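You operate a simulated robot arm through the tools that you are given. There is no shell and no other tool.

You run a simulated robot arm. Do the job below in one go: nothing can be reset, and whatever is moved stays where it is left.

Task
Dust the hall cabinet with the grey cloth, then drop it in the wash basket.
Fine: the cloths lie in the drawer with the black handle; shut it again. Where these are worked on the way, their far stop is far enough and under half their travel is too little: drawer with the black handle. What is to be rubbed or washed off counts as gone when no trace of it is left.

Only the result counts: the job must be done as asked and must still hold three seconds after the hand-in. Knocking over, shifting, dropping, spilling or breaking anything else fails it. Flat cloth is picked up by pressing the open fingertips on it (5 to 10 N) and closing them slowly along it; thin cloth reads only 2 to 8 mm in the jaws.

Robot
A 6-joint arm with a two-finger gripper, fixed in place. Base frame: the origin is on the floor under the middle of its stand, x ahead of it, y to its left, z up. Units: m, rad, N and s.
It reaches about 1.572 m from its shoulder. Its first joint turns from -2.897 to 2.897 rad. Payload 2.45 kg.
The tool frame sits at the grasp point between the pads (the TCP): z along the fingers, y along the line on which they close. The tips reach 0.02 m beyond it. The gripper opens to 0.14 m; its body begins 0.168 m behind the TCP.
Orientation is told as [roll, pitch, yaw] about the base's x, y, z axes, in that order, counted from this pose: with the fingers straight down and closing along the base's y, the tool's x points along the base's -x, its y along +y and its z along -z.

Tools
- The arm moves only by the tool apply_moves. Its argument "rows" is a list of rows, each a list of 7 numbers: the shift along the base's x, y, z in m, then the turn, a rotation vector about the base's x, y, z in rad, then the finger opening in m, from 0 to 0.14. In form: [[tx, ty, tz, rx, ry, rz, jaw], ...]. A call has 1 to 20 rows; each row shifts and turns the commanded pose from where the row before left it. Rows are played at 5 a second. More than 0.05 m and 0.15 rad between two rows, or a gripper value outside its range, and nothing of the call is played. Where a pose cannot be reached the arm comes as near as it can. A force on the tool above 40 N (or 10 N above the force at the start of the call, whichever is more), or a blocked arm, ends the call early, and 0.2 s more pass. The fingers move at their own pace (about 0.045 m/s each) and stop on an object; they squeeze with about 38 N. The grip force told is the motor's: it shows also when the fingers shut on nothing. Time passes only in rows, and 0.2 s behind the last, so rows that do not move let the fingers close. The reply holds the time, the measured pose of the TCP, the force on the tool along the base axes, the opening and the grip force, in the units named above and with some noise, with the torque about the TCP (base axes, N m) and any sound that the robot's microphone picked up.
- Cameras (640 x 400 px; columns grow to the right, rows downward): "scene" is fixed at [0.4009, -0.6481, 1.3551]; the picture's right is [0.85, -0.52, 0.00], its down [-0.15, -0.25, -0.96] and it looks along [0.50, 0.82, -0.29] (base axes); focal length 319 px, centre (320, 200). "wrist" rides on the gripper at [0.078, 0.011, -0.209] in the tool frame; the picture's right is [-0.14, 0.99, 0.00], its down [-0.92, -0.13, -0.37] and it looks along [-0.37, -0.05, 0.93] (tool axes); focal length 280 px, centre (320, 200). There is no depth. A picture from a camera that has moved, and an enlarged one, comes with that camera's place and axes in the base frame and with its lens.
- snapshot(camera): a new picture of that camera. The clock stands still meanwhile.
- zoom(camera, box): a new picture of the part [left, top, right, bottom] of that camera's present view, enlarged. The clock stands still meanwhile.
- close_job(): hands the job in; it is judged then, once.

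Places have to be worked out from the pictures, the camera data and where the tool is seen. Open the gripper and draw the arm clear of the work before you hand the job in, unless the task says otherwise.

The tools are called by a JSON object that holds its "method" and its "body". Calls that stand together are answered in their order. apply_moves: Moves the arm, as the interface text tells. Its arguments: {"type":"object","properties":{"rows":{"type":"array"}},"required":["rows"]} The other tools are called the same way: snapshot (camera) takes a picture; zoom (camera, box) takes an enlarged picture of a part of a camera's view; close_job () hands the job in.

At the start:

```text
t: 0.0
tool_pos: [0.6096, 0.181, 1.2099]
ee_rot: [0.0, -0.001, 0.002]
ft_force: [0.2, 0.4, 0.0]
moment: [0.01, 0.02, 0.01]
grip_width: 0.14
grasp_force: 0.0
```

scene: 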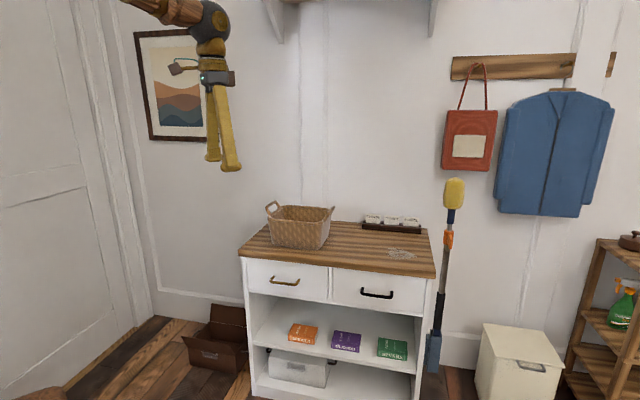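
wrist: 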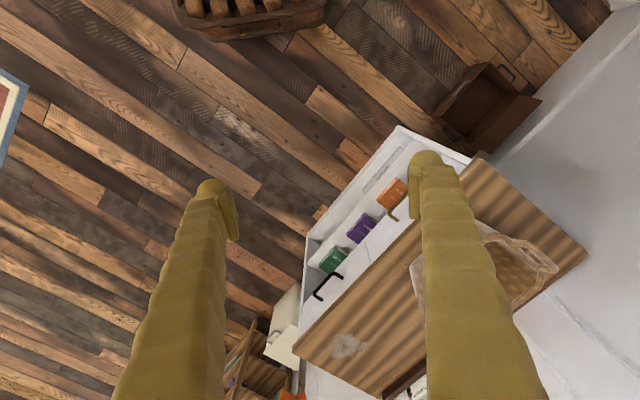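

I begin by looking closer at the cabinet, its top, and the things around it to work out places.

{"method": "zoom", "body": {"camera": "scene", "box": [220, 180, 460, 330]}}

{"method": "zoom", "body": {"camera": "scene", "box": [220, 250, 460, 400]}}

{"method": "zoom", "body": {"camera": "scene", "box": [420, 220, 640, 400]}}

{"method": "zoom", "body": {"camera": "wrist", "box": [260, 100, 620, 400]}}

```text
2.67 times, centred on (340, 255) of scene
camera zoom: at [0.4009, -0.6481, 1.3551], right [0.85, -0.52, 0.0], down [-0.15, -0.25, -0.96], along [0.5, 0.82, -0.29], focal length 850 px, centre (267, 53)
```

zoom: 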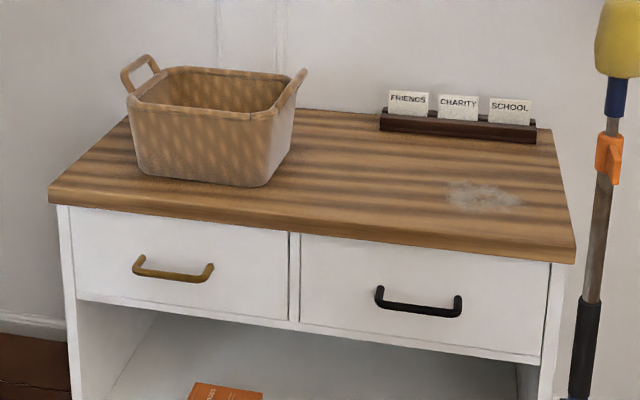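

```text
2.67 times, centred on (340, 325) of scene
camera zoom: at [0.4009, -0.6481, 1.3551], right [0.85, -0.52, 0.0], down [-0.15, -0.25, -0.96], along [0.5, 0.82, -0.29], focal length 850 px, centre (267, -133)
```

zoom: 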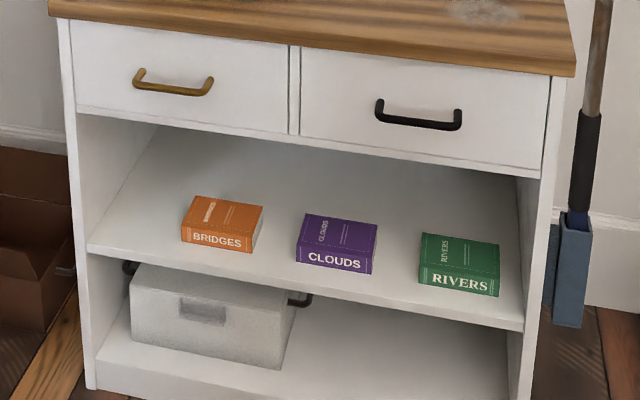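

```text
2.22 times, centred on (530, 310) of scene
camera zoom: at [0.4009, -0.6481, 1.3551], right [0.85, -0.52, 0.0], down [-0.15, -0.25, -0.96], along [0.5, 0.82, -0.29], focal length 708 px, centre (-147, -44)
```

zoom: 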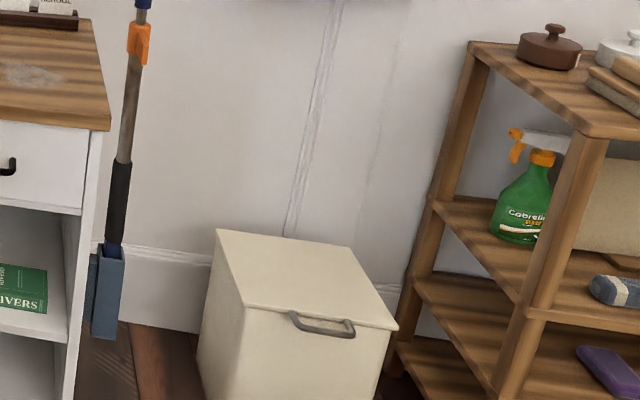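

```text
1.33 times, centred on (440, 250) of wrist
camera zoom: at [0.5313, 0.1925, 1.4205], right [0.14, 0.99, 0.0], down [0.92, -0.13, 0.37], along [0.37, -0.05, -0.93], focal length 374 px, centre (160, 133)
```

zoom: 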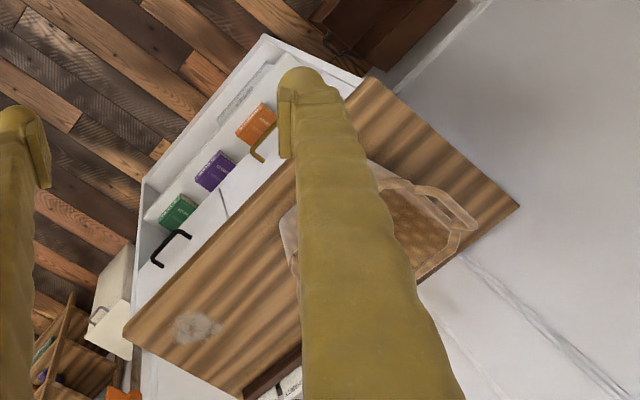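

The dust patch works out to about (1.29, 0.17, 0.775) on the cabinet top. The black handle bar is at about (1.12, 0.13, 0.666), on a cabinet turned about 45°. I'll zoom in on the likely containers and details before moving.

{"method": "zoom", "body": {"camera": "scene", "box": [250, 190, 350, 255]}}

{"method": "zoom", "body": {"camera": "scene", "box": [470, 310, 580, 400]}}

{"method": "zoom", "body": {"camera": "scene", "box": [170, 290, 340, 400]}}

{"method": "zoom", "body": {"camera": "scene", "box": [340, 200, 450, 310]}}

{"method": "zoom", "body": {"camera": "scene", "box": [540, 220, 640, 400]}}

```text
6.15 times, centred on (300, 222) of scene
camera zoom: at [0.4009, -0.6481, 1.3551], right [0.85, -0.52, 0.0], down [-0.15, -0.25, -0.96], along [0.5, 0.82, -0.29], focal length 1962 px, centre (443, 62)
```

zoom: 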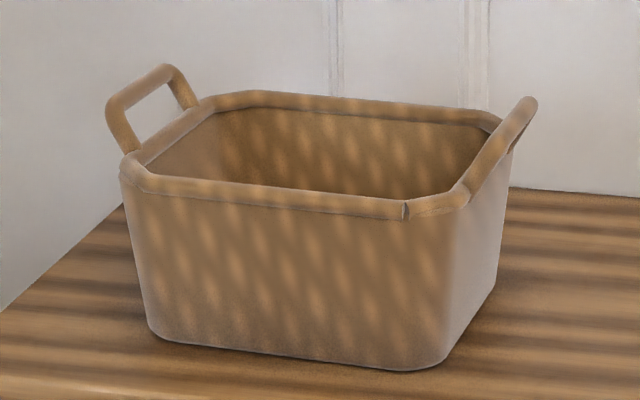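

```text
4.44 times, centred on (525, 355) of scene
camera zoom: at [0.4009, -0.6481, 1.3551], right [0.85, -0.52, 0.0], down [-0.15, -0.25, -0.96], along [0.5, 0.82, -0.29], focal length 1417 px, centre (-591, -489)
```

zoom: 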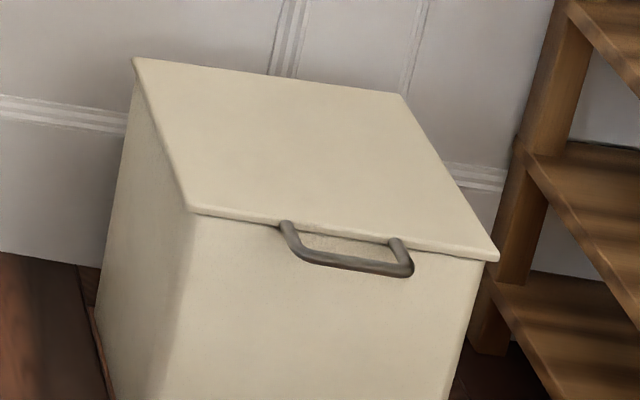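

```text
3.64 times, centred on (255, 345) of scene
camera zoom: at [0.4009, -0.6481, 1.3551], right [0.85, -0.52, 0.0], down [-0.15, -0.25, -0.96], along [0.5, 0.82, -0.29], focal length 1159 px, centre (556, -327)
```

zoom: 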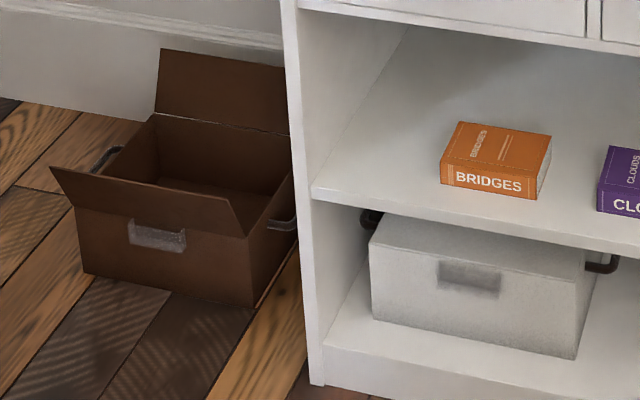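

```text
3.64 times, centred on (395, 255) of scene
camera zoom: at [0.4009, -0.6481, 1.3551], right [0.85, -0.52, 0.0], down [-0.15, -0.25, -0.96], along [0.5, 0.82, -0.29], focal length 1159 px, centre (47, 0)
```

zoom: 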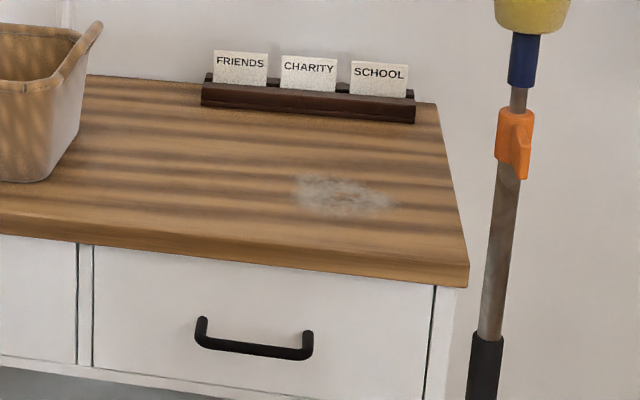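

```text
2.22 times, centred on (590, 310) of scene
camera zoom: at [0.4009, -0.6481, 1.3551], right [0.85, -0.52, 0.0], down [-0.15, -0.25, -0.96], along [0.5, 0.82, -0.29], focal length 708 px, centre (-280, -44)
```

zoom: 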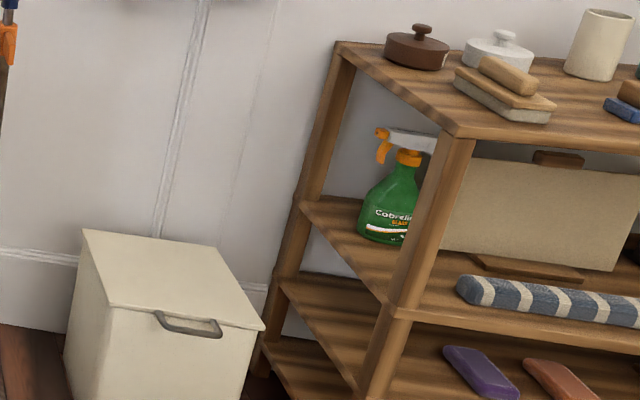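

The cabinet stands at about 45°. The open woven basket on its top looks like the wash basket. I'll swing the gripper into a horizontal pose facing the drawer front, fingers closing vertically, staying well clear of everything.

{"method": "apply_moves", "body": {"rows": [[0.0141, -0.0165, -0.0153, 0, 0, -0.1323, 0.14], [0.0141, -0.0165, -0.0153, 0, 0, -0.1323, 0.14], [0.0141, -0.0165, -0.0153, 0, 0, -0.1323, 0.14], [0.0141, -0.0165, -0.0153, 0, 0, -0.1323, 0.14], [0.0141, -0.0165, -0.0153, 0, 0, -0.1323, 0.14], [0.0141, -0.0165, -0.0153, 0, 0, -0.1323, 0.14], [0.0141, -0.0165, -0.0153, 0.1, -0.102, 0, 0.14], [0.0141, -0.0165, -0.0153, 0.1, -0.102, 0, 0.14], [0.0141, -0.0165, -0.0153, 0.1, -0.102, 0, 0.14], [0.0141, -0.0165, -0.0153, 0.1, -0.102, 0, 0.14]]}}

```text
t: 2.2
tool_pos: [0.7501, 0.0156, 1.0589]
ee_rot: [0.572, -0.001, -0.796]
ft_force: [0.0, -0.2, 0.4]
moment: [-0.03, 0.01, -0.03]
grip_width: 0.1401
grasp_force: 0.1
```

The tilt is following as planned (roll 0.57, yaw -0.80). I'll take a wrist picture from here to get another view of the cabinet.

{"method": "snapshot", "body": {"camera": "wrist"}}

{"method": "snapshot", "body": {"camera": "scene"}}

```text
taken
camera wrist: at [0.6218, -0.0001, 1.242], right [0.69, 0.48, 0.54], down [0.42, -0.87, 0.24], along [0.59, 0.06, -0.81], focal length 280 px, centre (320, 200)
```

wrist: 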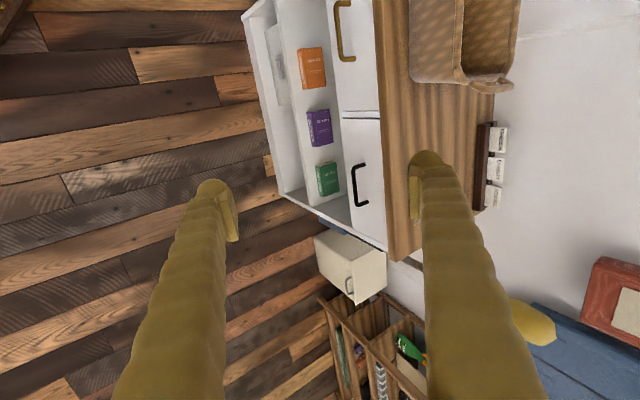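

```text
taken
```

scene: 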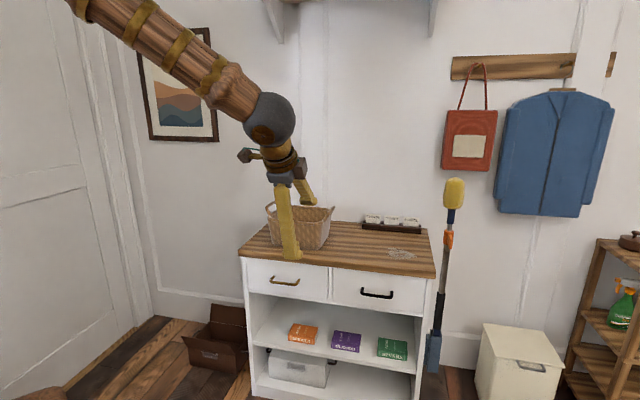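

Nothing is in the way. I'll finish the tilt to horizontal and come to about 0.21 m in front of the black handle, narrowing the jaws.

{"method": "apply_moves", "body": {"rows": [[0.022, -0.0036, -0.0385, 0.1, -0.102, 0, 0.12], [0.022, -0.0036, -0.0385, 0.1, -0.102, 0, 0.1], [0.022, -0.0036, -0.0385, 0.1, -0.102, 0, 0.08], [0.022, -0.0036, -0.0385, 0.1, -0.102, 0, 0.07], [0.022, -0.0036, -0.0385, 0.1, -0.102, 0, 0.07], [0.022, -0.0036, -0.0385, 0.1, -0.102, 0, 0.07], [0.022, -0.0036, -0.0385, 0.1, -0.102, 0, 0.07], [0.022, -0.0036, -0.0385, 0, 0, 0, 0.07], [0.022, -0.0036, -0.0385, 0, 0, 0, 0.07], [0.022, -0.0036, -0.0385, 0, 0, 0, 0.07], [0, 0, 0, 0, 0, 0, 0.07]]}}

{"method": "snapshot", "body": {"camera": "wrist"}}

{"method": "snapshot", "body": {"camera": "scene"}}

```text
t: 4.6
tool_pos: [0.9707, -0.0177, 0.6716]
ee_rot: [1.572, -0.001, -0.796]
ft_force: [-0.4, 0.5, 0.8]
moment: [0.01, 0.02, -0.02]
grip_width: 0.07
grasp_force: 0.1
```

```text
taken
camera wrist: at [0.7668, -0.1079, 0.6854], right [0.1, -0.1, 0.99], down [0.38, -0.92, -0.13], along [0.92, 0.39, -0.05], focal length 280 px, centre (320, 200)
```

wrist: 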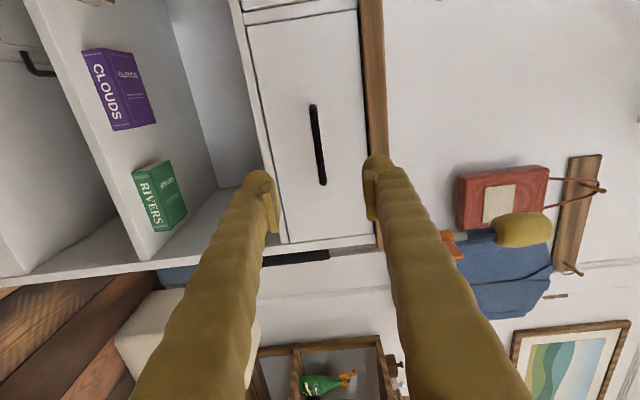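

```text
taken
```

scene: 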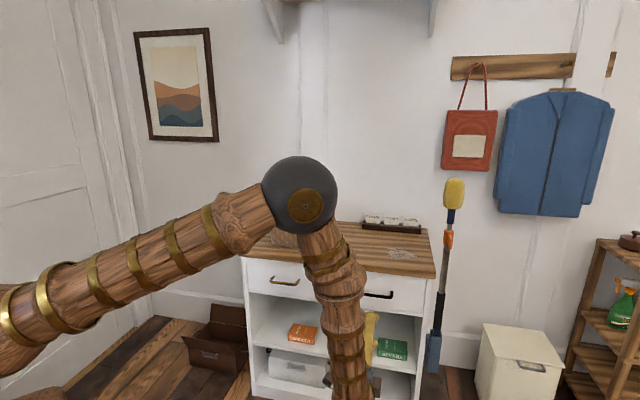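

The handle re-triangulates to about (1.122, 0.129, 0.669), 0.21 m straight ahead of the jaws. I'll move forward 0.17 m and check.

{"method": "apply_moves", "body": {"rows": [[0.0304, 0.0297, -0.0005, 0, 0, 0, 0.07], [0.0304, 0.0297, -0.0005, 0, 0, 0, 0.07], [0.0304, 0.0297, -0.0005, 0, 0, 0, 0.07], [0.0304, 0.0297, -0.0005, 0, 0, 0, 0.07], [0, 0, 0, 0, 0, 0, 0.07]]}}

{"method": "snapshot", "body": {"camera": "wrist"}}

{"method": "zoom", "body": {"camera": "scene", "box": [300, 200, 460, 320]}}

```text
t: 5.8
tool_pos: [1.092, 0.0995, 0.6704]
ee_rot: [1.57, 0.0, -0.797]
ft_force: [0.1, 0.1, -0.4]
moment: [0.0, -0.02, 0.01]
grip_width: 0.0697
grasp_force: 0.0
```

```text
taken
camera wrist: at [0.8879, 0.0095, 0.6823], right [0.1, -0.1, 0.99], down [0.38, -0.92, -0.13], along [0.92, 0.39, -0.05], focal length 280 px, centre (320, 200)
```

wrist: 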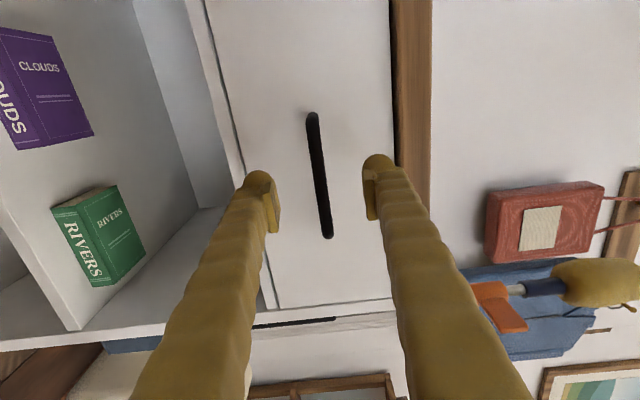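

```text
3.33 times, centred on (380, 260) of scene
camera zoom: at [0.4009, -0.6481, 1.3551], right [0.85, -0.52, 0.0], down [-0.15, -0.25, -0.96], along [0.5, 0.82, -0.29], focal length 1063 px, centre (120, 0)
```

zoom: 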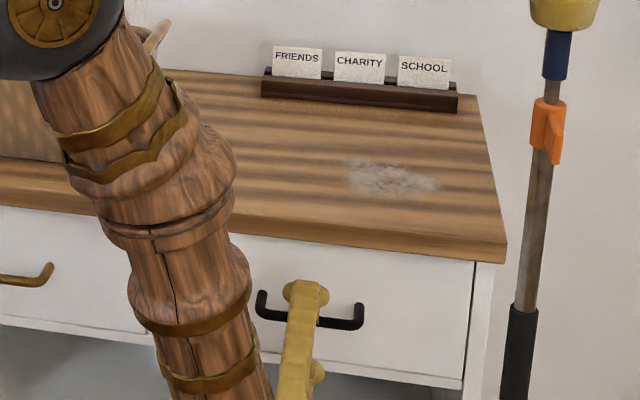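

The bar sits centred between the fingers, with about 0.04 m still to go. I'll move forward 0.036 m and close on it.

{"method": "apply_moves", "body": {"rows": [[0.0129, 0.0126, 0, 0, 0, 0, 0.07], [0.0129, 0.0126, 0, 0, 0, 0, 0.07], [0, 0, 0, 0, 0, 0, 0.05], [0, 0, 0, 0, 0, 0, 0.03], [0, 0, 0, 0, 0, 0, 0.015], [0, 0, 0, 0, 0, 0, 0.0], [0, 0, 0, 0, 0, 0, 0.0], [0, 0, 0, 0, 0, 0, 0.0]]}}

```text
t: 7.6
tool_pos: [1.1163, 0.1242, 0.6709]
ee_rot: [1.572, 0.001, -0.795]
ft_force: [0.7, 0.2, -2.4]
moment: [0.05, 0.04, 0.02]
grip_width: 0.0068
grasp_force: 35.0
```

The jaws stopped at 6.8 mm with 35 N, which fits the thin bar. I'll pull straight out along the drawer axis and watch the force.

{"method": "apply_moves", "body": {"rows": [[-0.0143, -0.014, 0, 0, 0, 0, 0.0], [-0.0143, -0.014, 0, 0, 0, 0, 0.0], [-0.0143, -0.014, 0, 0, 0, 0, 0.0], [-0.0143, -0.014, 0, 0, 0, 0, 0.0]]}}

{"method": "snapshot", "body": {"camera": "scene"}}

{"method": "snapshot", "body": {"camera": "wrist"}}

```text
t: 8.6
tool_pos: [1.0601, 0.0688, 0.6698]
ee_rot: [1.572, -0.002, -0.795]
ft_force: [0.4, 0.4, 19.8]
moment: [0.06, 0.14, -0.06]
grip_width: 0.0067
grasp_force: 35.2
```

```text
taken
```

scene: 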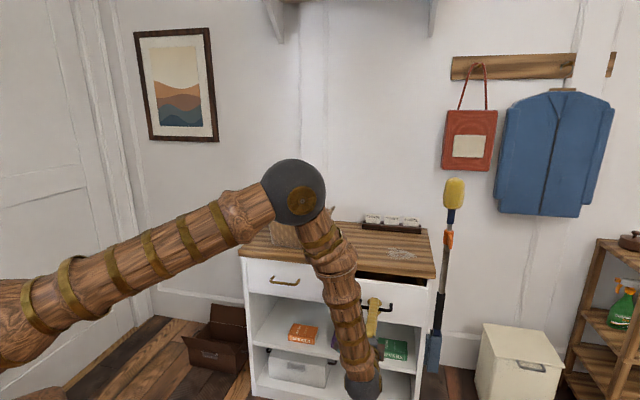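

```text
taken
camera wrist: at [0.8568, -0.0218, 0.6824], right [0.09, -0.1, 0.99], down [0.38, -0.92, -0.13], along [0.92, 0.39, -0.05], focal length 280 px, centre (320, 200)
```

wrist: 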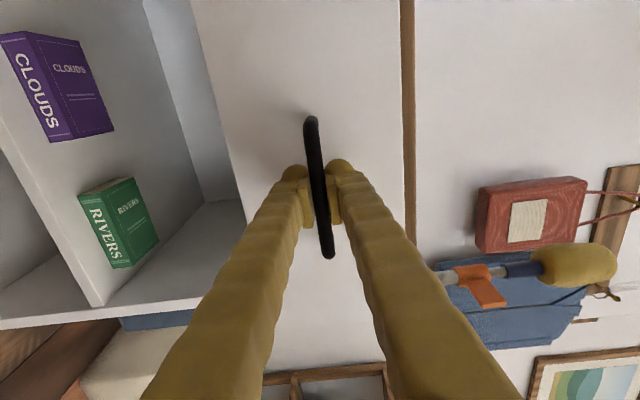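

The drawer is sliding open. There is about 20 N of vertical strain, so I'll ease the tool up slightly while I keep pulling.

{"method": "apply_moves", "body": {"rows": [[-0.0143, -0.014, 0.001, 0, 0, 0, 0.0], [-0.0143, -0.014, 0.001, 0, 0, 0, 0.0], [-0.0143, -0.014, 0.0, 0, 0, 0, 0.0], [-0.0143, -0.014, 0.0, 0, 0, 0, 0.0]]}}

```text
t: 9.6
tool_pos: [1.0022, 0.0113, 0.6698]
ee_rot: [1.569, 0.001, -0.798]
ft_force: [20.5, -19.5, -20.3]
moment: [0.02, -0.06, -0.35]
grip_width: 0.007
grasp_force: 35.3
```

The sideways and vertical forces of about 20 N come from a millimetre of misalignment. I'll correct both, check the reading, and then continue along the true slide direction of roughly (-0.71, -0.705).

{"method": "apply_moves", "body": {"rows": [[0.0007, -0.0007, -0.001, 0, 0, 0, 0.0], [0, 0, 0, 0, 0, 0, 0.0]]}}

```text
t: 10.2
tool_pos: [1.0033, 0.0124, 0.6708]
ee_rot: [1.572, 0.001, -0.793]
ft_force: [9.5, -9.1, -10.9]
moment: [0.08, 0.04, 0.07]
grip_width: 0.0067
grasp_force: 34.6
```

The strain has halved. I'll apply the rest of the correction and keep pulling in small steps.

{"method": "apply_moves", "body": {"rows": [[0.0006, -0.0006, -0.001, 0, 0, 0, 0.0], [-0.0142, -0.0142, 0, 0, 0, 0, 0.0], [-0.0142, -0.0142, 0, 0, 0, 0, 0.0], [-0.0142, -0.0142, 0, 0, 0, 0, 0.0], [-0.0142, -0.0142, 0, 0, 0, 0, 0.0]]}}

```text
t: 11.5
tool_pos: [0.9477, -0.0448, 0.6693]
ee_rot: [1.571, 0.0, -0.794]
ft_force: [-0.3, 2.3, 7.9]
moment: [-0.01, 0.01, -0.11]
grip_width: 0.0068
grasp_force: 35.2
stopped in row 5: the force on the tool passed its limit at 41 N (the readings are from after the stop); the commanded pose is now the measured one
```

The pull stopped on force after about 0.239 m of travel, probably the far stop. I'll look at the scene.

{"method": "snapshot", "body": {"camera": "scene"}}

{"method": "zoom", "body": {"camera": "scene", "box": [300, 200, 460, 320]}}

{"method": "snapshot", "body": {"camera": "wrist"}}

```text
taken
```

scene: 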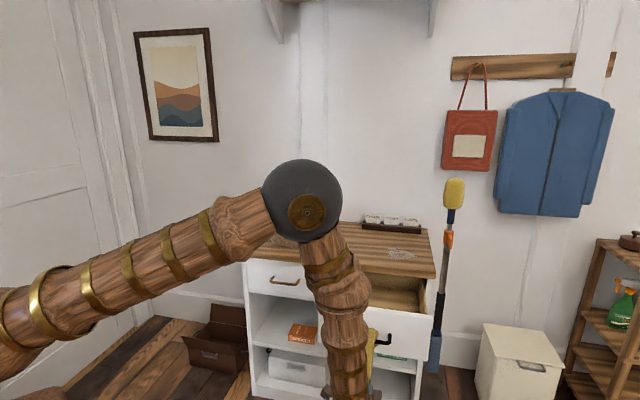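

```text
3.33 times, centred on (380, 260) of scene
camera zoom: at [0.4009, -0.6481, 1.3551], right [0.85, -0.52, 0.0], down [-0.15, -0.25, -0.96], along [0.5, 0.82, -0.29], focal length 1063 px, centre (120, 0)
```

zoom: 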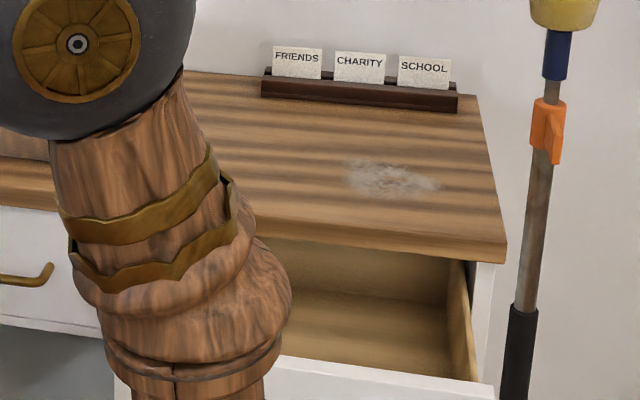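

```text
taken
camera wrist: at [0.7434, -0.1356, 0.6826], right [0.1, -0.1, 0.99], down [0.38, -0.91, -0.13], along [0.92, 0.39, -0.05], focal length 280 px, centre (320, 200)
```

wrist: 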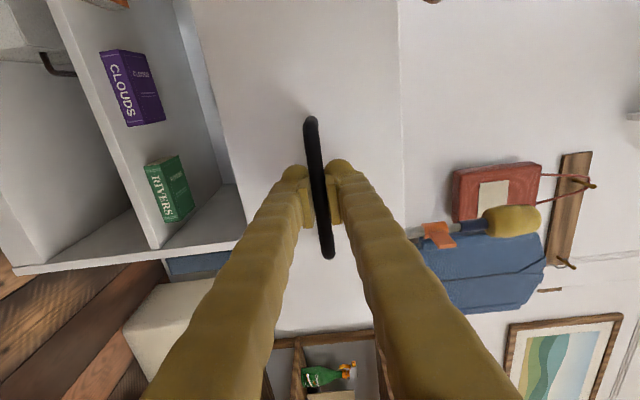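

The drawer is well open. I'll test with one more short pull whether this is the far stop.

{"method": "apply_moves", "body": {"rows": [[-0.005, -0.005, 0, 0, 0, 0, 0.0], [0, 0, 0, 0, 0, 0, 0.0]]}}

```text
t: 12.1
tool_pos: [0.941, -0.0489, 0.6695]
ee_rot: [1.572, 0.0, -0.794]
ft_force: [-1.9, 0.9, 12.7]
moment: [-0.02, 0.06, 0.29]
grip_width: 0.0067
grasp_force: 34.8
```

It still moved freely, so that was not the stop. I'll continue with small steps and a slight lift to relieve the vertical strain.

{"method": "apply_moves", "body": {"rows": [[-0.005, -0.005, 0.0006, 0, 0, 0, 0.0], [-0.007, -0.007, 0, 0, 0, 0, 0.0], [-0.007, -0.007, 0, 0, 0, 0, 0.0], [-0.007, -0.007, 0, 0, 0, 0, 0.0]]}}

```text
t: 12.9
tool_pos: [0.9258, -0.0657, 0.6697]
ee_rot: [1.57, 0.0, -0.796]
ft_force: [3.4, 0.8, 0.8]
moment: [0.05, 0.05, -0.04]
grip_width: 0.0068
grasp_force: 35.4
stopped in row 3: the force on the tool passed its limit at 44 N (the readings are from after the stop); the commanded pose is now the measured one
```

Travel is about 0.269 m now. I'll do one more slow test pull.

{"method": "apply_moves", "body": {"rows": [[-0.003, -0.003, 0, 0, 0, 0, 0.0], [-0.003, -0.003, 0, 0, 0, 0, 0.0], [0, 0, 0, 0, 0, 0, 0.0]]}}

```text
t: 13.2
tool_pos: [0.9249, -0.0663, 0.6701]
ee_rot: [1.57, -0.003, -0.794]
ft_force: [7.2, 2.3, -1.6]
moment: [0.1, 0.12, -0.02]
grip_width: 0.0072
grasp_force: 35.0
stopped in row 1: the force on the tool passed its limit at 44 N (the readings are from after the stop); the commanded pose is now the measured one
```

The drawer is at its far stop, about 0.27 m out. I'll release the handle, back away straight out, then rise and turn the gripper back down so the wrist camera can look into the drawer.

{"method": "apply_moves", "body": {"rows": [[0, 0, 0, 0, 0, 0, 0.03], [0, 0, 0, 0, 0, 0, 0.05], [0, 0, 0, 0, 0, 0, 0.05], [-0.02, -0.02, 0, 0, 0, 0, 0.05], [-0.03, -0.03, 0, 0, 0, 0, 0.05], [-0.03, -0.03, 0, 0, 0, 0, 0.05], [0, 0, 0.04, 0, 0, 0, 0.05], [0, 0, 0.045, 0, 0, 0, 0.05], [0, 0, 0.045, 0, 0, 0, 0.05], [0, 0, 0.045, 0, 0, 0, 0.05]]}}

{"method": "snapshot", "body": {"camera": "scene"}}

```text
t: 15.4
tool_pos: [0.8452, -0.1457, 0.845]
ee_rot: [1.572, 0.001, -0.791]
ft_force: [0.0, 0.3, -1.0]
moment: [-0.01, -0.02, -0.01]
grip_width: 0.0501
grasp_force: 0.1
```

```text
taken
```

scene: 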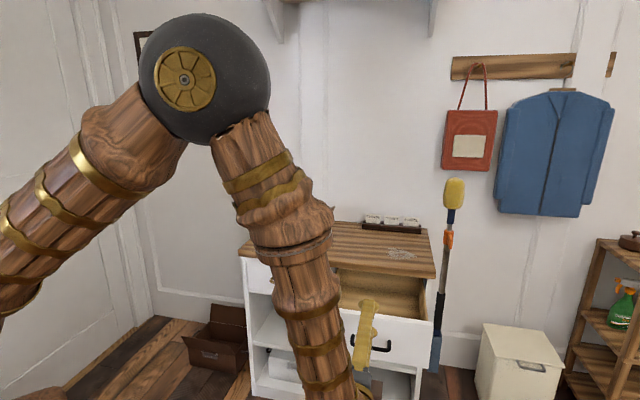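

Clear of the handle. I'll turn the fingers back down while moving over the drawer at a safe height.

{"method": "apply_moves", "body": {"rows": [[0.0, 0.0, 0.04, -0.1, 0.102, 0, 0.08], [0.0, 0.0, 0.04, -0.1, 0.102, 0, 0.1], [0.0, 0.0, 0.04, -0.1, 0.102, 0, 0.12], [0.01, 0.025, 0.02, -0.1, 0.102, 0, 0.14], [0.015, 0.03, 0.02, -0.1, 0.102, 0, 0.14], [0.015, 0.03, 0.02, -0.1, 0.102, 0, 0.14], [0.015, 0.03, 0.02, -0.1, 0.102, 0, 0.14], [0.015, 0.03, 0.01, -0.1, 0.102, 0, 0.14], [0.015, 0.03, 0, -0.1, 0.102, 0, 0.14], [0.015, 0.03, 0, -0.1, 0.102, 0, 0.14], [0.015, 0.03, 0, -0.1, 0.102, 0, 0.14]]}}

{"method": "snapshot", "body": {"camera": "wrist"}}

{"method": "snapshot", "body": {"camera": "scene"}}

```text
t: 17.8
tool_pos: [0.9602, 0.0901, 1.0577]
ee_rot: [0.0, -0.001, -0.794]
ft_force: [-0.2, -0.4, 0.8]
moment: [0.0, -0.02, -0.02]
grip_width: 0.1403
grasp_force: 0.0
```

```text
taken
camera wrist: at [0.914, 0.1538, 1.2683], right [0.8, 0.6, 0.0], down [0.55, -0.75, 0.37], along [0.22, -0.3, -0.93], focal length 280 px, centre (320, 200)
```

wrist: 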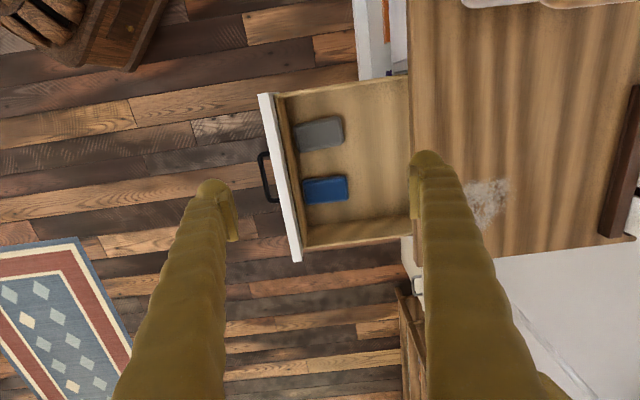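

```text
taken
```

scene: 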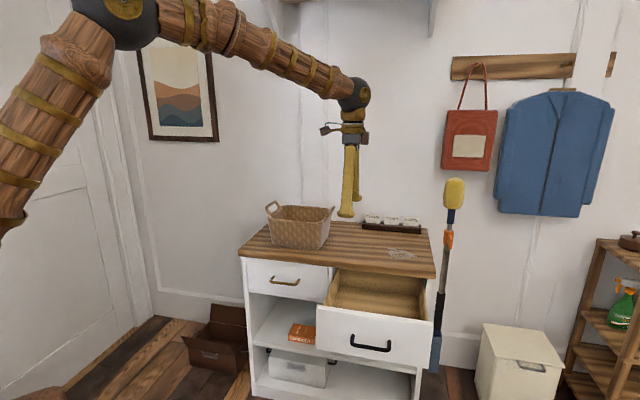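

The drawer holds a grey and a blue folded cloth near its front. I'll zoom in for edges and positions.

{"method": "zoom", "body": {"camera": "wrist", "box": [240, 70, 430, 270]}}

{"method": "zoom", "body": {"camera": "scene", "box": [300, 210, 460, 370]}}

{"method": "zoom", "body": {"camera": "wrist", "box": [420, 120, 640, 270]}}

```text
2.00 times, centred on (335, 170) of wrist
camera zoom: at [0.914, 0.1538, 1.2683], right [0.8, 0.6, 0.0], down [0.55, -0.75, 0.37], along [0.22, -0.3, -0.93], focal length 561 px, centre (290, 260)
```

zoom: 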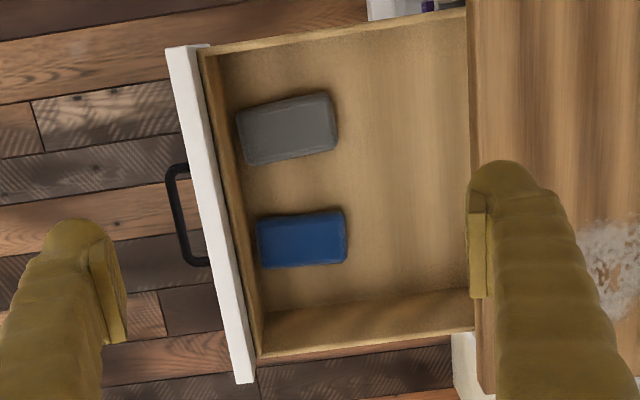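

```text
2.50 times, centred on (380, 290) of scene
camera zoom: at [0.4009, -0.6481, 1.3551], right [0.85, -0.52, 0.0], down [-0.15, -0.25, -0.96], along [0.5, 0.82, -0.29], focal length 797 px, centre (170, -25)
```

zoom: 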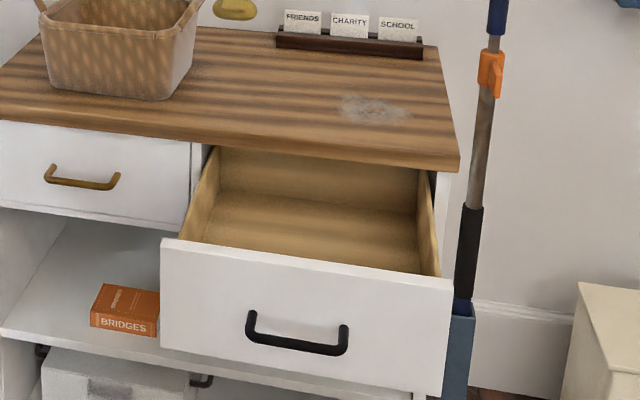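

```text
2.67 times, centred on (530, 195) of wrist
camera zoom: at [0.914, 0.1538, 1.2683], right [0.8, 0.6, 0.0], down [0.55, -0.75, 0.37], along [0.22, -0.3, -0.93], focal length 748 px, centre (-240, 213)
```

zoom: 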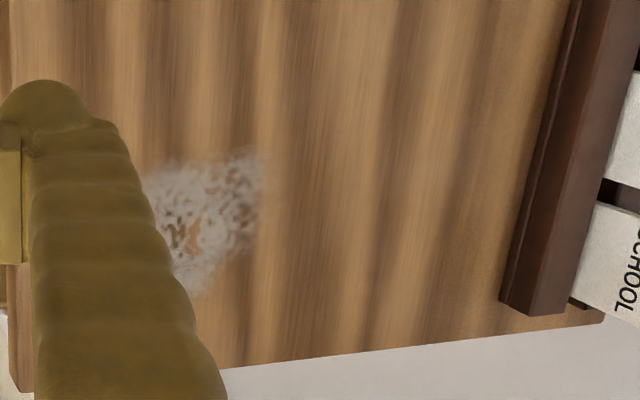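

The grey cloth is about 0.10 × 0.06 m, centred near (0.97, 0.075) with its long side along the drawer depth. I'll descend to a hover over it, still above the drawer rim, and take a second view to fix its height.

{"method": "apply_moves", "body": {"rows": [[0.003, -0.002, -0.045, 0, 0, 0, 0.12], [0.003, -0.002, -0.045, 0, 0, 0, 0.1], [0.003, -0.002, -0.045, 0, 0, 0, 0.08], [0.003, -0.002, -0.045, 0, 0, 0, 0.07], [0.003, -0.002, -0.045, 0, 0, 0, 0.07], [0.002, 0.0, -0.03, 0, 0, 0, 0.07], [0, 0, 0, 0, 0, 0, 0.07]]}}

{"method": "snapshot", "body": {"camera": "wrist"}}

{"method": "zoom", "body": {"camera": "scene", "box": [300, 180, 460, 340]}}

```text
t: 19.4
tool_pos: [0.9801, 0.0787, 0.8009]
ee_rot: [0.001, 0.0, -0.793]
ft_force: [-0.8, -0.1, -0.1]
moment: [-0.03, -0.01, 0.03]
grip_width: 0.07
grasp_force: 0.1
```

```text
taken
camera wrist: at [0.9332, 0.1425, 1.012], right [0.8, 0.6, 0.0], down [0.56, -0.75, 0.37], along [0.22, -0.29, -0.93], focal length 280 px, centre (320, 200)
```

wrist: 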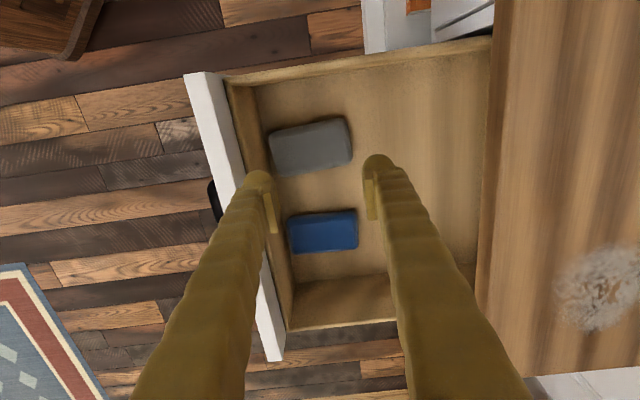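

```text
2.50 times, centred on (380, 260) of scene
camera zoom: at [0.4009, -0.6481, 1.3551], right [0.85, -0.52, 0.0], down [-0.15, -0.25, -0.96], along [0.5, 0.82, -0.29], focal length 797 px, centre (170, 50)
```

zoom: 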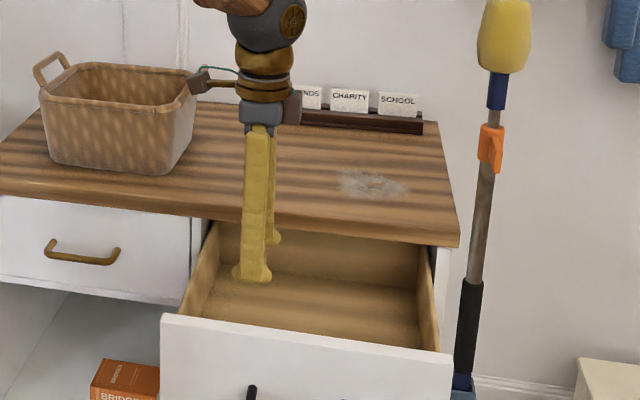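

The cloth centre is near (0.968, 0.078), though its height is still uncertain at about 0.63–0.67. I'll lower partway with the jaws at 0.05 and then feel for contact in small steps.

{"method": "apply_moves", "body": {"rows": [[-0.004, 0.0015, -0.03, 0, 0, 0, 0.05], [-0.004, 0.0015, -0.03, 0, 0, 0, 0.05], [0, 0, -0.03, 0, 0, 0, 0.05], [0, 0, -0.01, 0, 0, 0, 0.05], [0, 0, 0, 0, 0, 0, 0.05]]}}

{"method": "snapshot", "body": {"camera": "wrist"}}

{"method": "zoom", "body": {"camera": "scene", "box": [300, 180, 460, 340]}}

```text
t: 20.6
tool_pos: [0.9701, 0.0818, 0.7019]
ee_rot: [-0.001, 0.001, -0.792]
ft_force: [0.6, -0.3, -0.6]
moment: [0.04, 0.01, -0.02]
grip_width: 0.0498
grasp_force: 0.1
```

```text
taken
camera wrist: at [0.9232, 0.145, 0.9127], right [0.8, 0.6, 0.0], down [0.56, -0.75, 0.37], along [0.22, -0.29, -0.93], focal length 280 px, centre (320, 200)
```

wrist: 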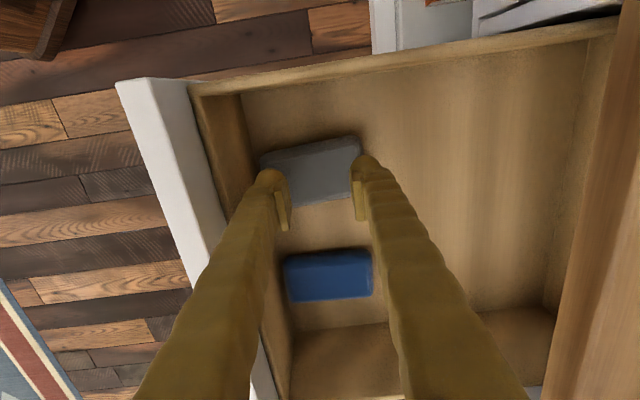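

```text
2.50 times, centred on (380, 260) of scene
camera zoom: at [0.4009, -0.6481, 1.3551], right [0.85, -0.52, 0.0], down [-0.15, -0.25, -0.96], along [0.5, 0.82, -0.29], focal length 797 px, centre (170, 50)
```

zoom: 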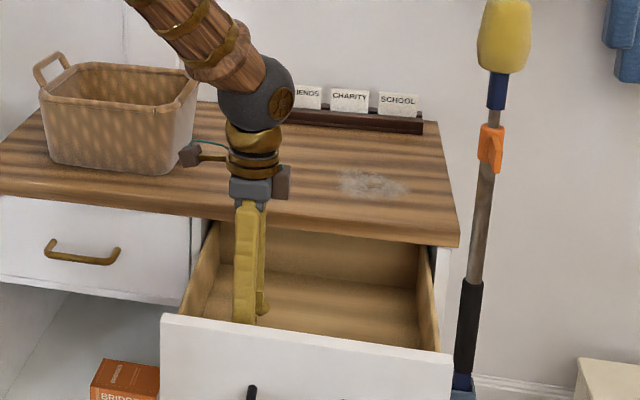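

The fingertips are lined up over the cloth. I'll lower in small steps and read the force.

{"method": "apply_moves", "body": {"rows": [[0, 0, -0.008, 0, 0, 0, 0.05], [0, 0, -0.008, 0, 0, 0, 0.05], [0, 0, -0.006, 0, 0, 0, 0.05], [0, 0, -0.004, 0, 0, 0, 0.05], [0, 0, 0, 0, 0, 0, 0.05]]}}

{"method": "snapshot", "body": {"camera": "wrist"}}

```text
t: 21.8
tool_pos: [0.9686, 0.0823, 0.6747]
ee_rot: [-0.001, 0.002, -0.792]
ft_force: [-0.9, 0.0, 0.2]
moment: [-0.01, 0.01, 0.01]
grip_width: 0.0499
grasp_force: 0.1
```

```text
taken
camera wrist: at [0.9225, 0.1451, 0.8856], right [0.8, 0.6, 0.0], down [0.56, -0.75, 0.37], along [0.22, -0.29, -0.93], focal length 280 px, centre (320, 200)
```

wrist: 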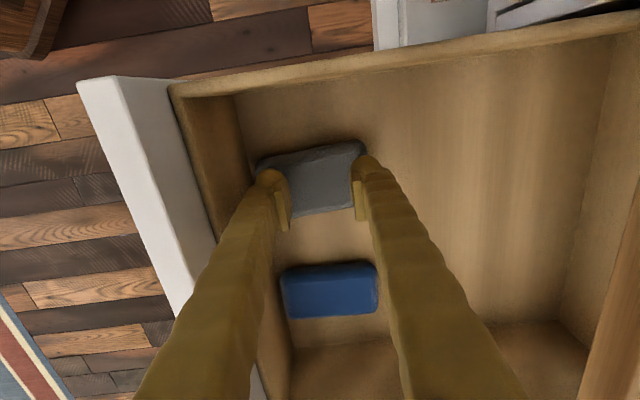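

No contact yet, and the tips should be around z 0.655. I'll continue down in 3 mm steps.

{"method": "apply_moves", "body": {"rows": [[0, 0, -0.003, 0, 0, 0, 0.05], [0, 0, -0.003, 0, 0, 0, 0.05], [0, 0, -0.003, 0, 0, 0, 0.05], [0, 0, -0.003, 0, 0, 0, 0.05], [0, 0, 0, 0, 0, 0, 0.05]]}}

```text
t: 23.0
tool_pos: [0.9699, 0.0811, 0.663]
ee_rot: [-0.001, 0.002, -0.795]
ft_force: [-0.8, 0.2, -0.4]
moment: [0.0, -0.01, -0.01]
grip_width: 0.0498
grasp_force: 0.0
```

Still no contact, so I'll go on down carefully.

{"method": "apply_moves", "body": {"rows": [[0, 0, -0.002, 0, 0, 0, 0.05], [0, 0, -0.002, 0, 0, 0, 0.05], [0, 0, -0.002, 0, 0, 0, 0.05], [0, 0, -0.002, 0, 0, 0, 0.05], [0, 0, 0, 0, 0, 0, 0.05]]}}

{"method": "snapshot", "body": {"camera": "wrist"}}

```text
t: 24.2
tool_pos: [0.9701, 0.0818, 0.6549]
ee_rot: [0.0, 0.001, -0.794]
ft_force: [0.3, 0.1, -0.3]
moment: [0.0, -0.04, 0.02]
grip_width: 0.0501
grasp_force: 0.0
```

```text
taken
camera wrist: at [0.9229, 0.1447, 0.8657], right [0.8, 0.6, 0.0], down [0.56, -0.75, 0.37], along [0.22, -0.29, -0.93], focal length 280 px, centre (320, 200)
```

wrist: 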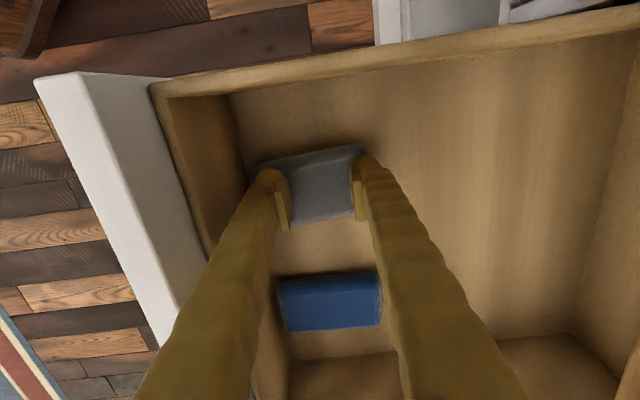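

Tips are at about 0.635 with still no contact. I'll continue down in 2 mm steps.

{"method": "apply_moves", "body": {"rows": [[0, 0, -0.002, 0, 0, 0, 0.05], [0, 0, -0.002, 0, 0, 0, 0.05], [0, 0, -0.002, 0, 0, 0, 0.05], [0, 0, 0, 0, 0, 0, 0.05]]}}

```text
t: 25.2
tool_pos: [0.9695, 0.0822, 0.6486]
ee_rot: [0.003, 0.001, -0.791]
ft_force: [-4.4, 5.9, 28.7]
moment: [-0.06, 0.26, -0.03]
grip_width: 0.05
grasp_force: 0.0
```

Contact at 29 N, which is too hard. I'll lift 1 mm to bring the press into the 5–10 N range.

{"method": "apply_moves", "body": {"rows": [[0, 0, 0.001, 0, 0, 0, 0.05], [0, 0, 0, 0, 0, 0, 0.05]]}}

{"method": "snapshot", "body": {"camera": "wrist"}}

```text
t: 25.8
tool_pos: [0.9698, 0.0807, 0.65]
ee_rot: [0.001, 0.001, -0.793]
ft_force: [0.7, 3.8, 27.4]
moment: [-0.07, 0.08, 0.01]
grip_width: 0.0497
grasp_force: 0.1
```

```text
taken
camera wrist: at [0.9231, 0.1443, 0.8608], right [0.8, 0.6, 0.0], down [0.56, -0.75, 0.37], along [0.22, -0.29, -0.93], focal length 280 px, centre (320, 200)
```

wrist: 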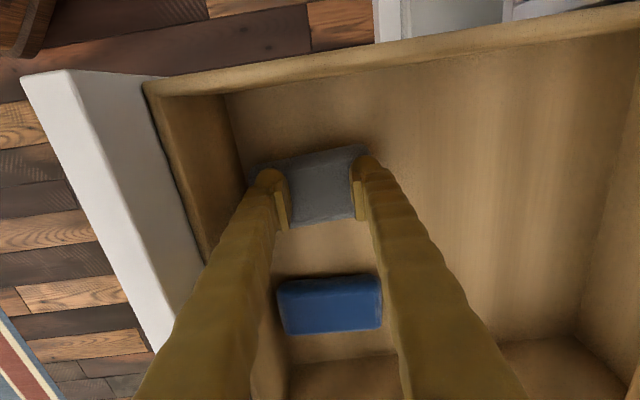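

Still 27 N. I'll lift a little more.

{"method": "apply_moves", "body": {"rows": [[0, 0, 0.0008, 0, 0, 0, 0.05], [0, 0, 0, 0, 0, 0, 0.05]]}}

```text
t: 26.4
tool_pos: [0.9688, 0.0818, 0.6509]
ee_rot: [0.001, 0.0, -0.792]
ft_force: [8.2, -1.9, 15.9]
moment: [-0.08, -0.14, 0.01]
grip_width: 0.05
grasp_force: 0.1
```

{"method": "apply_moves", "body": {"rows": [[0, 0, 0.0006, 0, 0, 0, 0.05], [0, 0, 0, 0, 0, 0, 0.05]]}}

```text
t: 27.0
tool_pos: [0.9683, 0.0809, 0.6488]
ee_rot: [-0.001, 0.003, -0.792]
ft_force: [1.2, -1.3, 9.7]
moment: [-0.02, -0.04, -0.02]
grip_width: 0.0502
grasp_force: 0.1
```

Press is 9.7 N, at the top of the range. I'll lift a hair to about 7–8 N and close slowly along the cloth.

{"method": "apply_moves", "body": {"rows": [[0, 0, 0.0001, 0, 0, 0, 0.05], [0, 0, 0, 0, 0, 0, 0.046], [0, 0, 0, 0, 0, 0, 0.042], [0, 0, 0, 0, 0, 0, 0.038], [0, 0, 0, 0, 0, 0, 0.034], [0, 0, 0, 0, 0, 0, 0.03], [0, 0, 0, 0, 0, 0, 0.026], [0, 0, 0, 0, 0, 0, 0.022], [0, 0, 0, 0, 0, 0, 0.018], [0, 0, 0, 0, 0, 0, 0.014], [0, 0, 0, 0, 0, 0, 0.01], [0, 0, 0, 0, 0, 0, 0.006], [0, 0, 0, 0, 0, 0, 0.003], [0, 0, 0, 0, 0, 0, 0.0], [0, 0, 0, 0, 0, 0, 0.0], [0, 0, 0, 0, 0, 0, 0.0]]}}

{"method": "snapshot", "body": {"camera": "wrist"}}

```text
t: 30.4
tool_pos: [0.9686, 0.0815, 0.6498]
ee_rot: [0.0, 0.002, -0.793]
ft_force: [0.1, -0.7, 10.4]
moment: [0.0, -0.01, -0.02]
grip_width: 0.006
grasp_force: 29.1
```

```text
taken
camera wrist: at [0.9227, 0.1444, 0.8612], right [0.8, 0.6, 0.0], down [0.56, -0.75, 0.37], along [0.22, -0.29, -0.93], focal length 280 px, centre (320, 200)
```

wrist: 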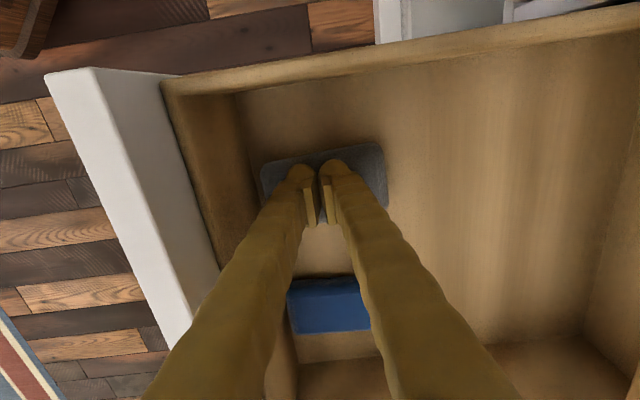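

The jaws read 6 mm at 29 N, so the cloth is pinched, though the drawer slid in very slightly. I'll lift slowly and check that only the grey cloth comes along.

{"method": "apply_moves", "body": {"rows": [[0, 0, 0.01, 0, 0, 0, 0.0], [0, 0, 0.015, 0, 0, 0, 0.0], [0, 0, 0.025, 0, 0, 0, 0.0], [0, 0, 0.03, 0, 0, 0, 0.0], [0, 0, 0.04, 0, 0, 0, 0.0], [0, 0, 0.04, 0, 0, 0, 0.0], [0, 0, 0.04, 0, 0, 0, 0.0], [0, 0, 0, 0, 0, 0, 0.0]]}}

{"method": "snapshot", "body": {"camera": "wrist"}}

{"method": "snapshot", "body": {"camera": "scene"}}

```text
t: 32.2
tool_pos: [0.9689, 0.0821, 0.8506]
ee_rot: [0.0, 0.001, -0.791]
ft_force: [-0.6, -0.9, 0.2]
moment: [-0.03, 0.01, -0.01]
grip_width: 0.0
grasp_force: 29.0
```

```text
taken
camera wrist: at [0.9228, 0.1453, 1.0619], right [0.8, 0.6, 0.0], down [0.56, -0.75, 0.37], along [0.22, -0.29, -0.93], focal length 280 px, centre (320, 200)
```

wrist: 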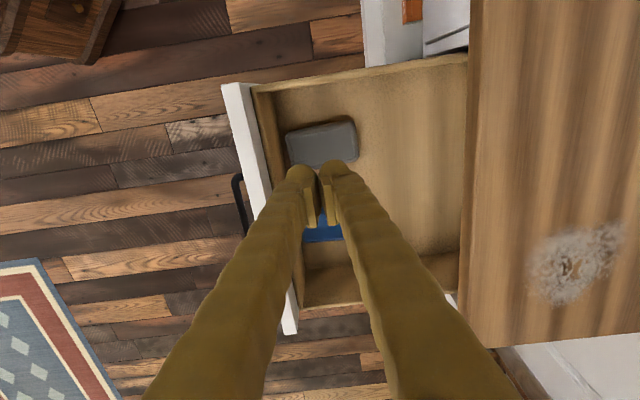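

```text
taken
```

scene: 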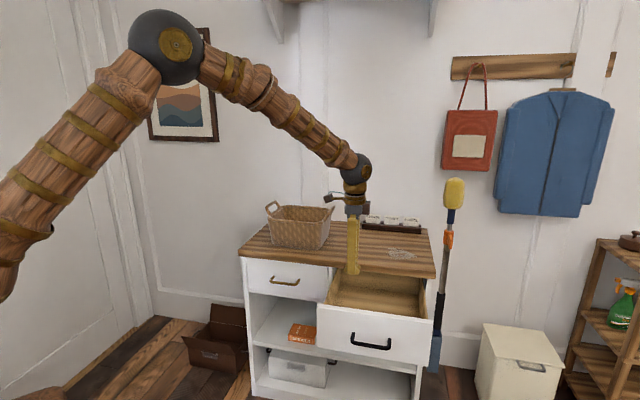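

The width fell to 0, so the cloth slipped out and still lies in the drawer. I'll look closely at it before retrying.

{"method": "zoom", "body": {"camera": "wrist", "box": [220, 70, 420, 270]}}

{"method": "zoom", "body": {"camera": "scene", "box": [300, 200, 460, 370]}}

```text
2.00 times, centred on (320, 170) of wrist
camera zoom: at [0.9228, 0.1453, 1.0619], right [0.8, 0.6, 0.0], down [0.56, -0.75, 0.37], along [0.22, -0.29, -0.93], focal length 561 px, centre (320, 260)
```

zoom: 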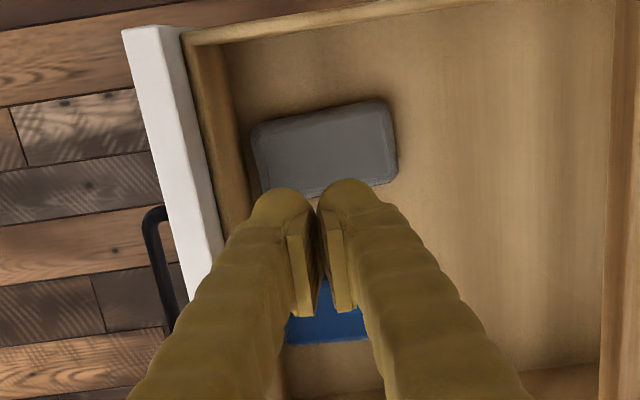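

```text
2.35 times, centred on (380, 285) of scene
camera zoom: at [0.4009, -0.6481, 1.3551], right [0.85, -0.52, 0.0], down [-0.15, -0.25, -0.96], along [0.5, 0.82, -0.29], focal length 750 px, centre (179, 0)
```

zoom: 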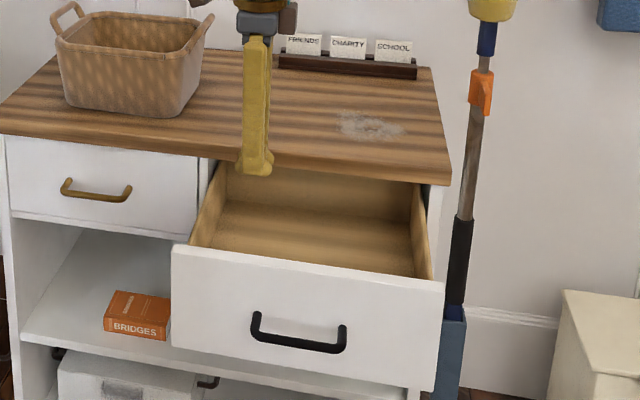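

The cloth lies flat, still whole, centred near (0.975, 0.082). I'll reopen the jaws wider (0.07), centre on it and come down again, then press and close more slowly.

{"method": "apply_moves", "body": {"rows": [[0.003, 0, 0, 0, 0, 0, 0.03], [0.003, 0, 0, 0, 0, 0, 0.06], [0, 0, 0, 0, 0, 0, 0.07], [0, 0, -0.04, 0, 0, 0, 0.07], [0, 0, -0.045, 0, 0, 0, 0.07], [0, 0, -0.045, 0, 0, 0, 0.07], [0, 0, -0.04, 0, 0, 0, 0.07], [0, 0, -0.02, 0, 0, 0, 0.07], [0, 0, 0, 0, 0, 0, 0.07]]}}

{"method": "snapshot", "body": {"camera": "wrist"}}

```text
t: 34.2
tool_pos: [0.972, 0.082, 0.6618]
ee_rot: [0.0, 0.0, -0.793]
ft_force: [0.3, -0.1, 0.3]
moment: [-0.01, -0.03, -0.02]
grip_width: 0.0701
grasp_force: 0.2
```

```text
taken
camera wrist: at [0.9262, 0.1445, 0.8728], right [0.8, 0.6, 0.0], down [0.56, -0.75, 0.37], along [0.22, -0.29, -0.93], focal length 280 px, centre (320, 200)
```

wrist: 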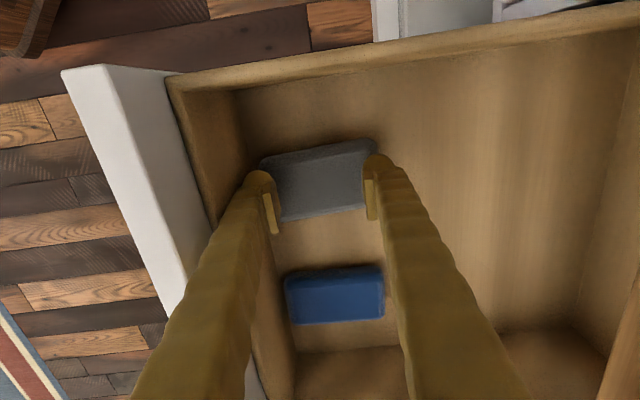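

Well centred. I'll narrow to 0.06 and lower to just before contact, then press gently.

{"method": "apply_moves", "body": {"rows": [[0, 0, -0.004, 0, 0, 0, 0.06], [0, 0, -0.004, 0, 0, 0, 0.06], [0, 0, -0.0012, 0, 0, 0, 0.06], [0, 0, 0, 0, 0, 0, 0.06]]}}

```text
t: 35.2
tool_pos: [0.9745, 0.0823, 0.6517]
ee_rot: [0.002, 0.002, -0.792]
ft_force: [0.1, 0.8, 0.5]
moment: [0.04, 0.02, 0.0]
grip_width: 0.0603
grasp_force: 0.1
```

{"method": "apply_moves", "body": {"rows": [[0, 0, -0.0007, 0, 0, 0, 0.06], [0, 0, 0, 0, 0, 0, 0.06]]}}

```text
t: 35.8
tool_pos: [0.9742, 0.0819, 0.6496]
ee_rot: [0.0, 0.001, -0.791]
ft_force: [0.4, 0.2, -0.4]
moment: [-0.02, 0.01, 0.01]
grip_width: 0.0602
grasp_force: 0.1
```

{"method": "apply_moves", "body": {"rows": [[0, 0, -0.0006, 0, 0, 0, 0.06], [0, 0, 0, 0, 0, 0, 0.06]]}}

```text
t: 36.4
tool_pos: [0.9749, 0.0813, 0.6495]
ee_rot: [0.001, 0.001, -0.792]
ft_force: [-0.2, -0.6, 1.6]
moment: [0.0, 0.03, -0.02]
grip_width: 0.06
grasp_force: 0.1
```

Contact is just beginning at 1.6 N. A little lower should reach the target press.

{"method": "apply_moves", "body": {"rows": [[0, 0, -0.0005, 0, 0, 0, 0.06], [0, 0, 0, 0, 0, 0, 0.06]]}}

```text
t: 37.0
tool_pos: [0.9751, 0.082, 0.6483]
ee_rot: [-0.001, 0.002, -0.792]
ft_force: [0.8, -0.8, 6.6]
moment: [-0.01, -0.01, 0.0]
grip_width: 0.0603
grasp_force: 0.0
```

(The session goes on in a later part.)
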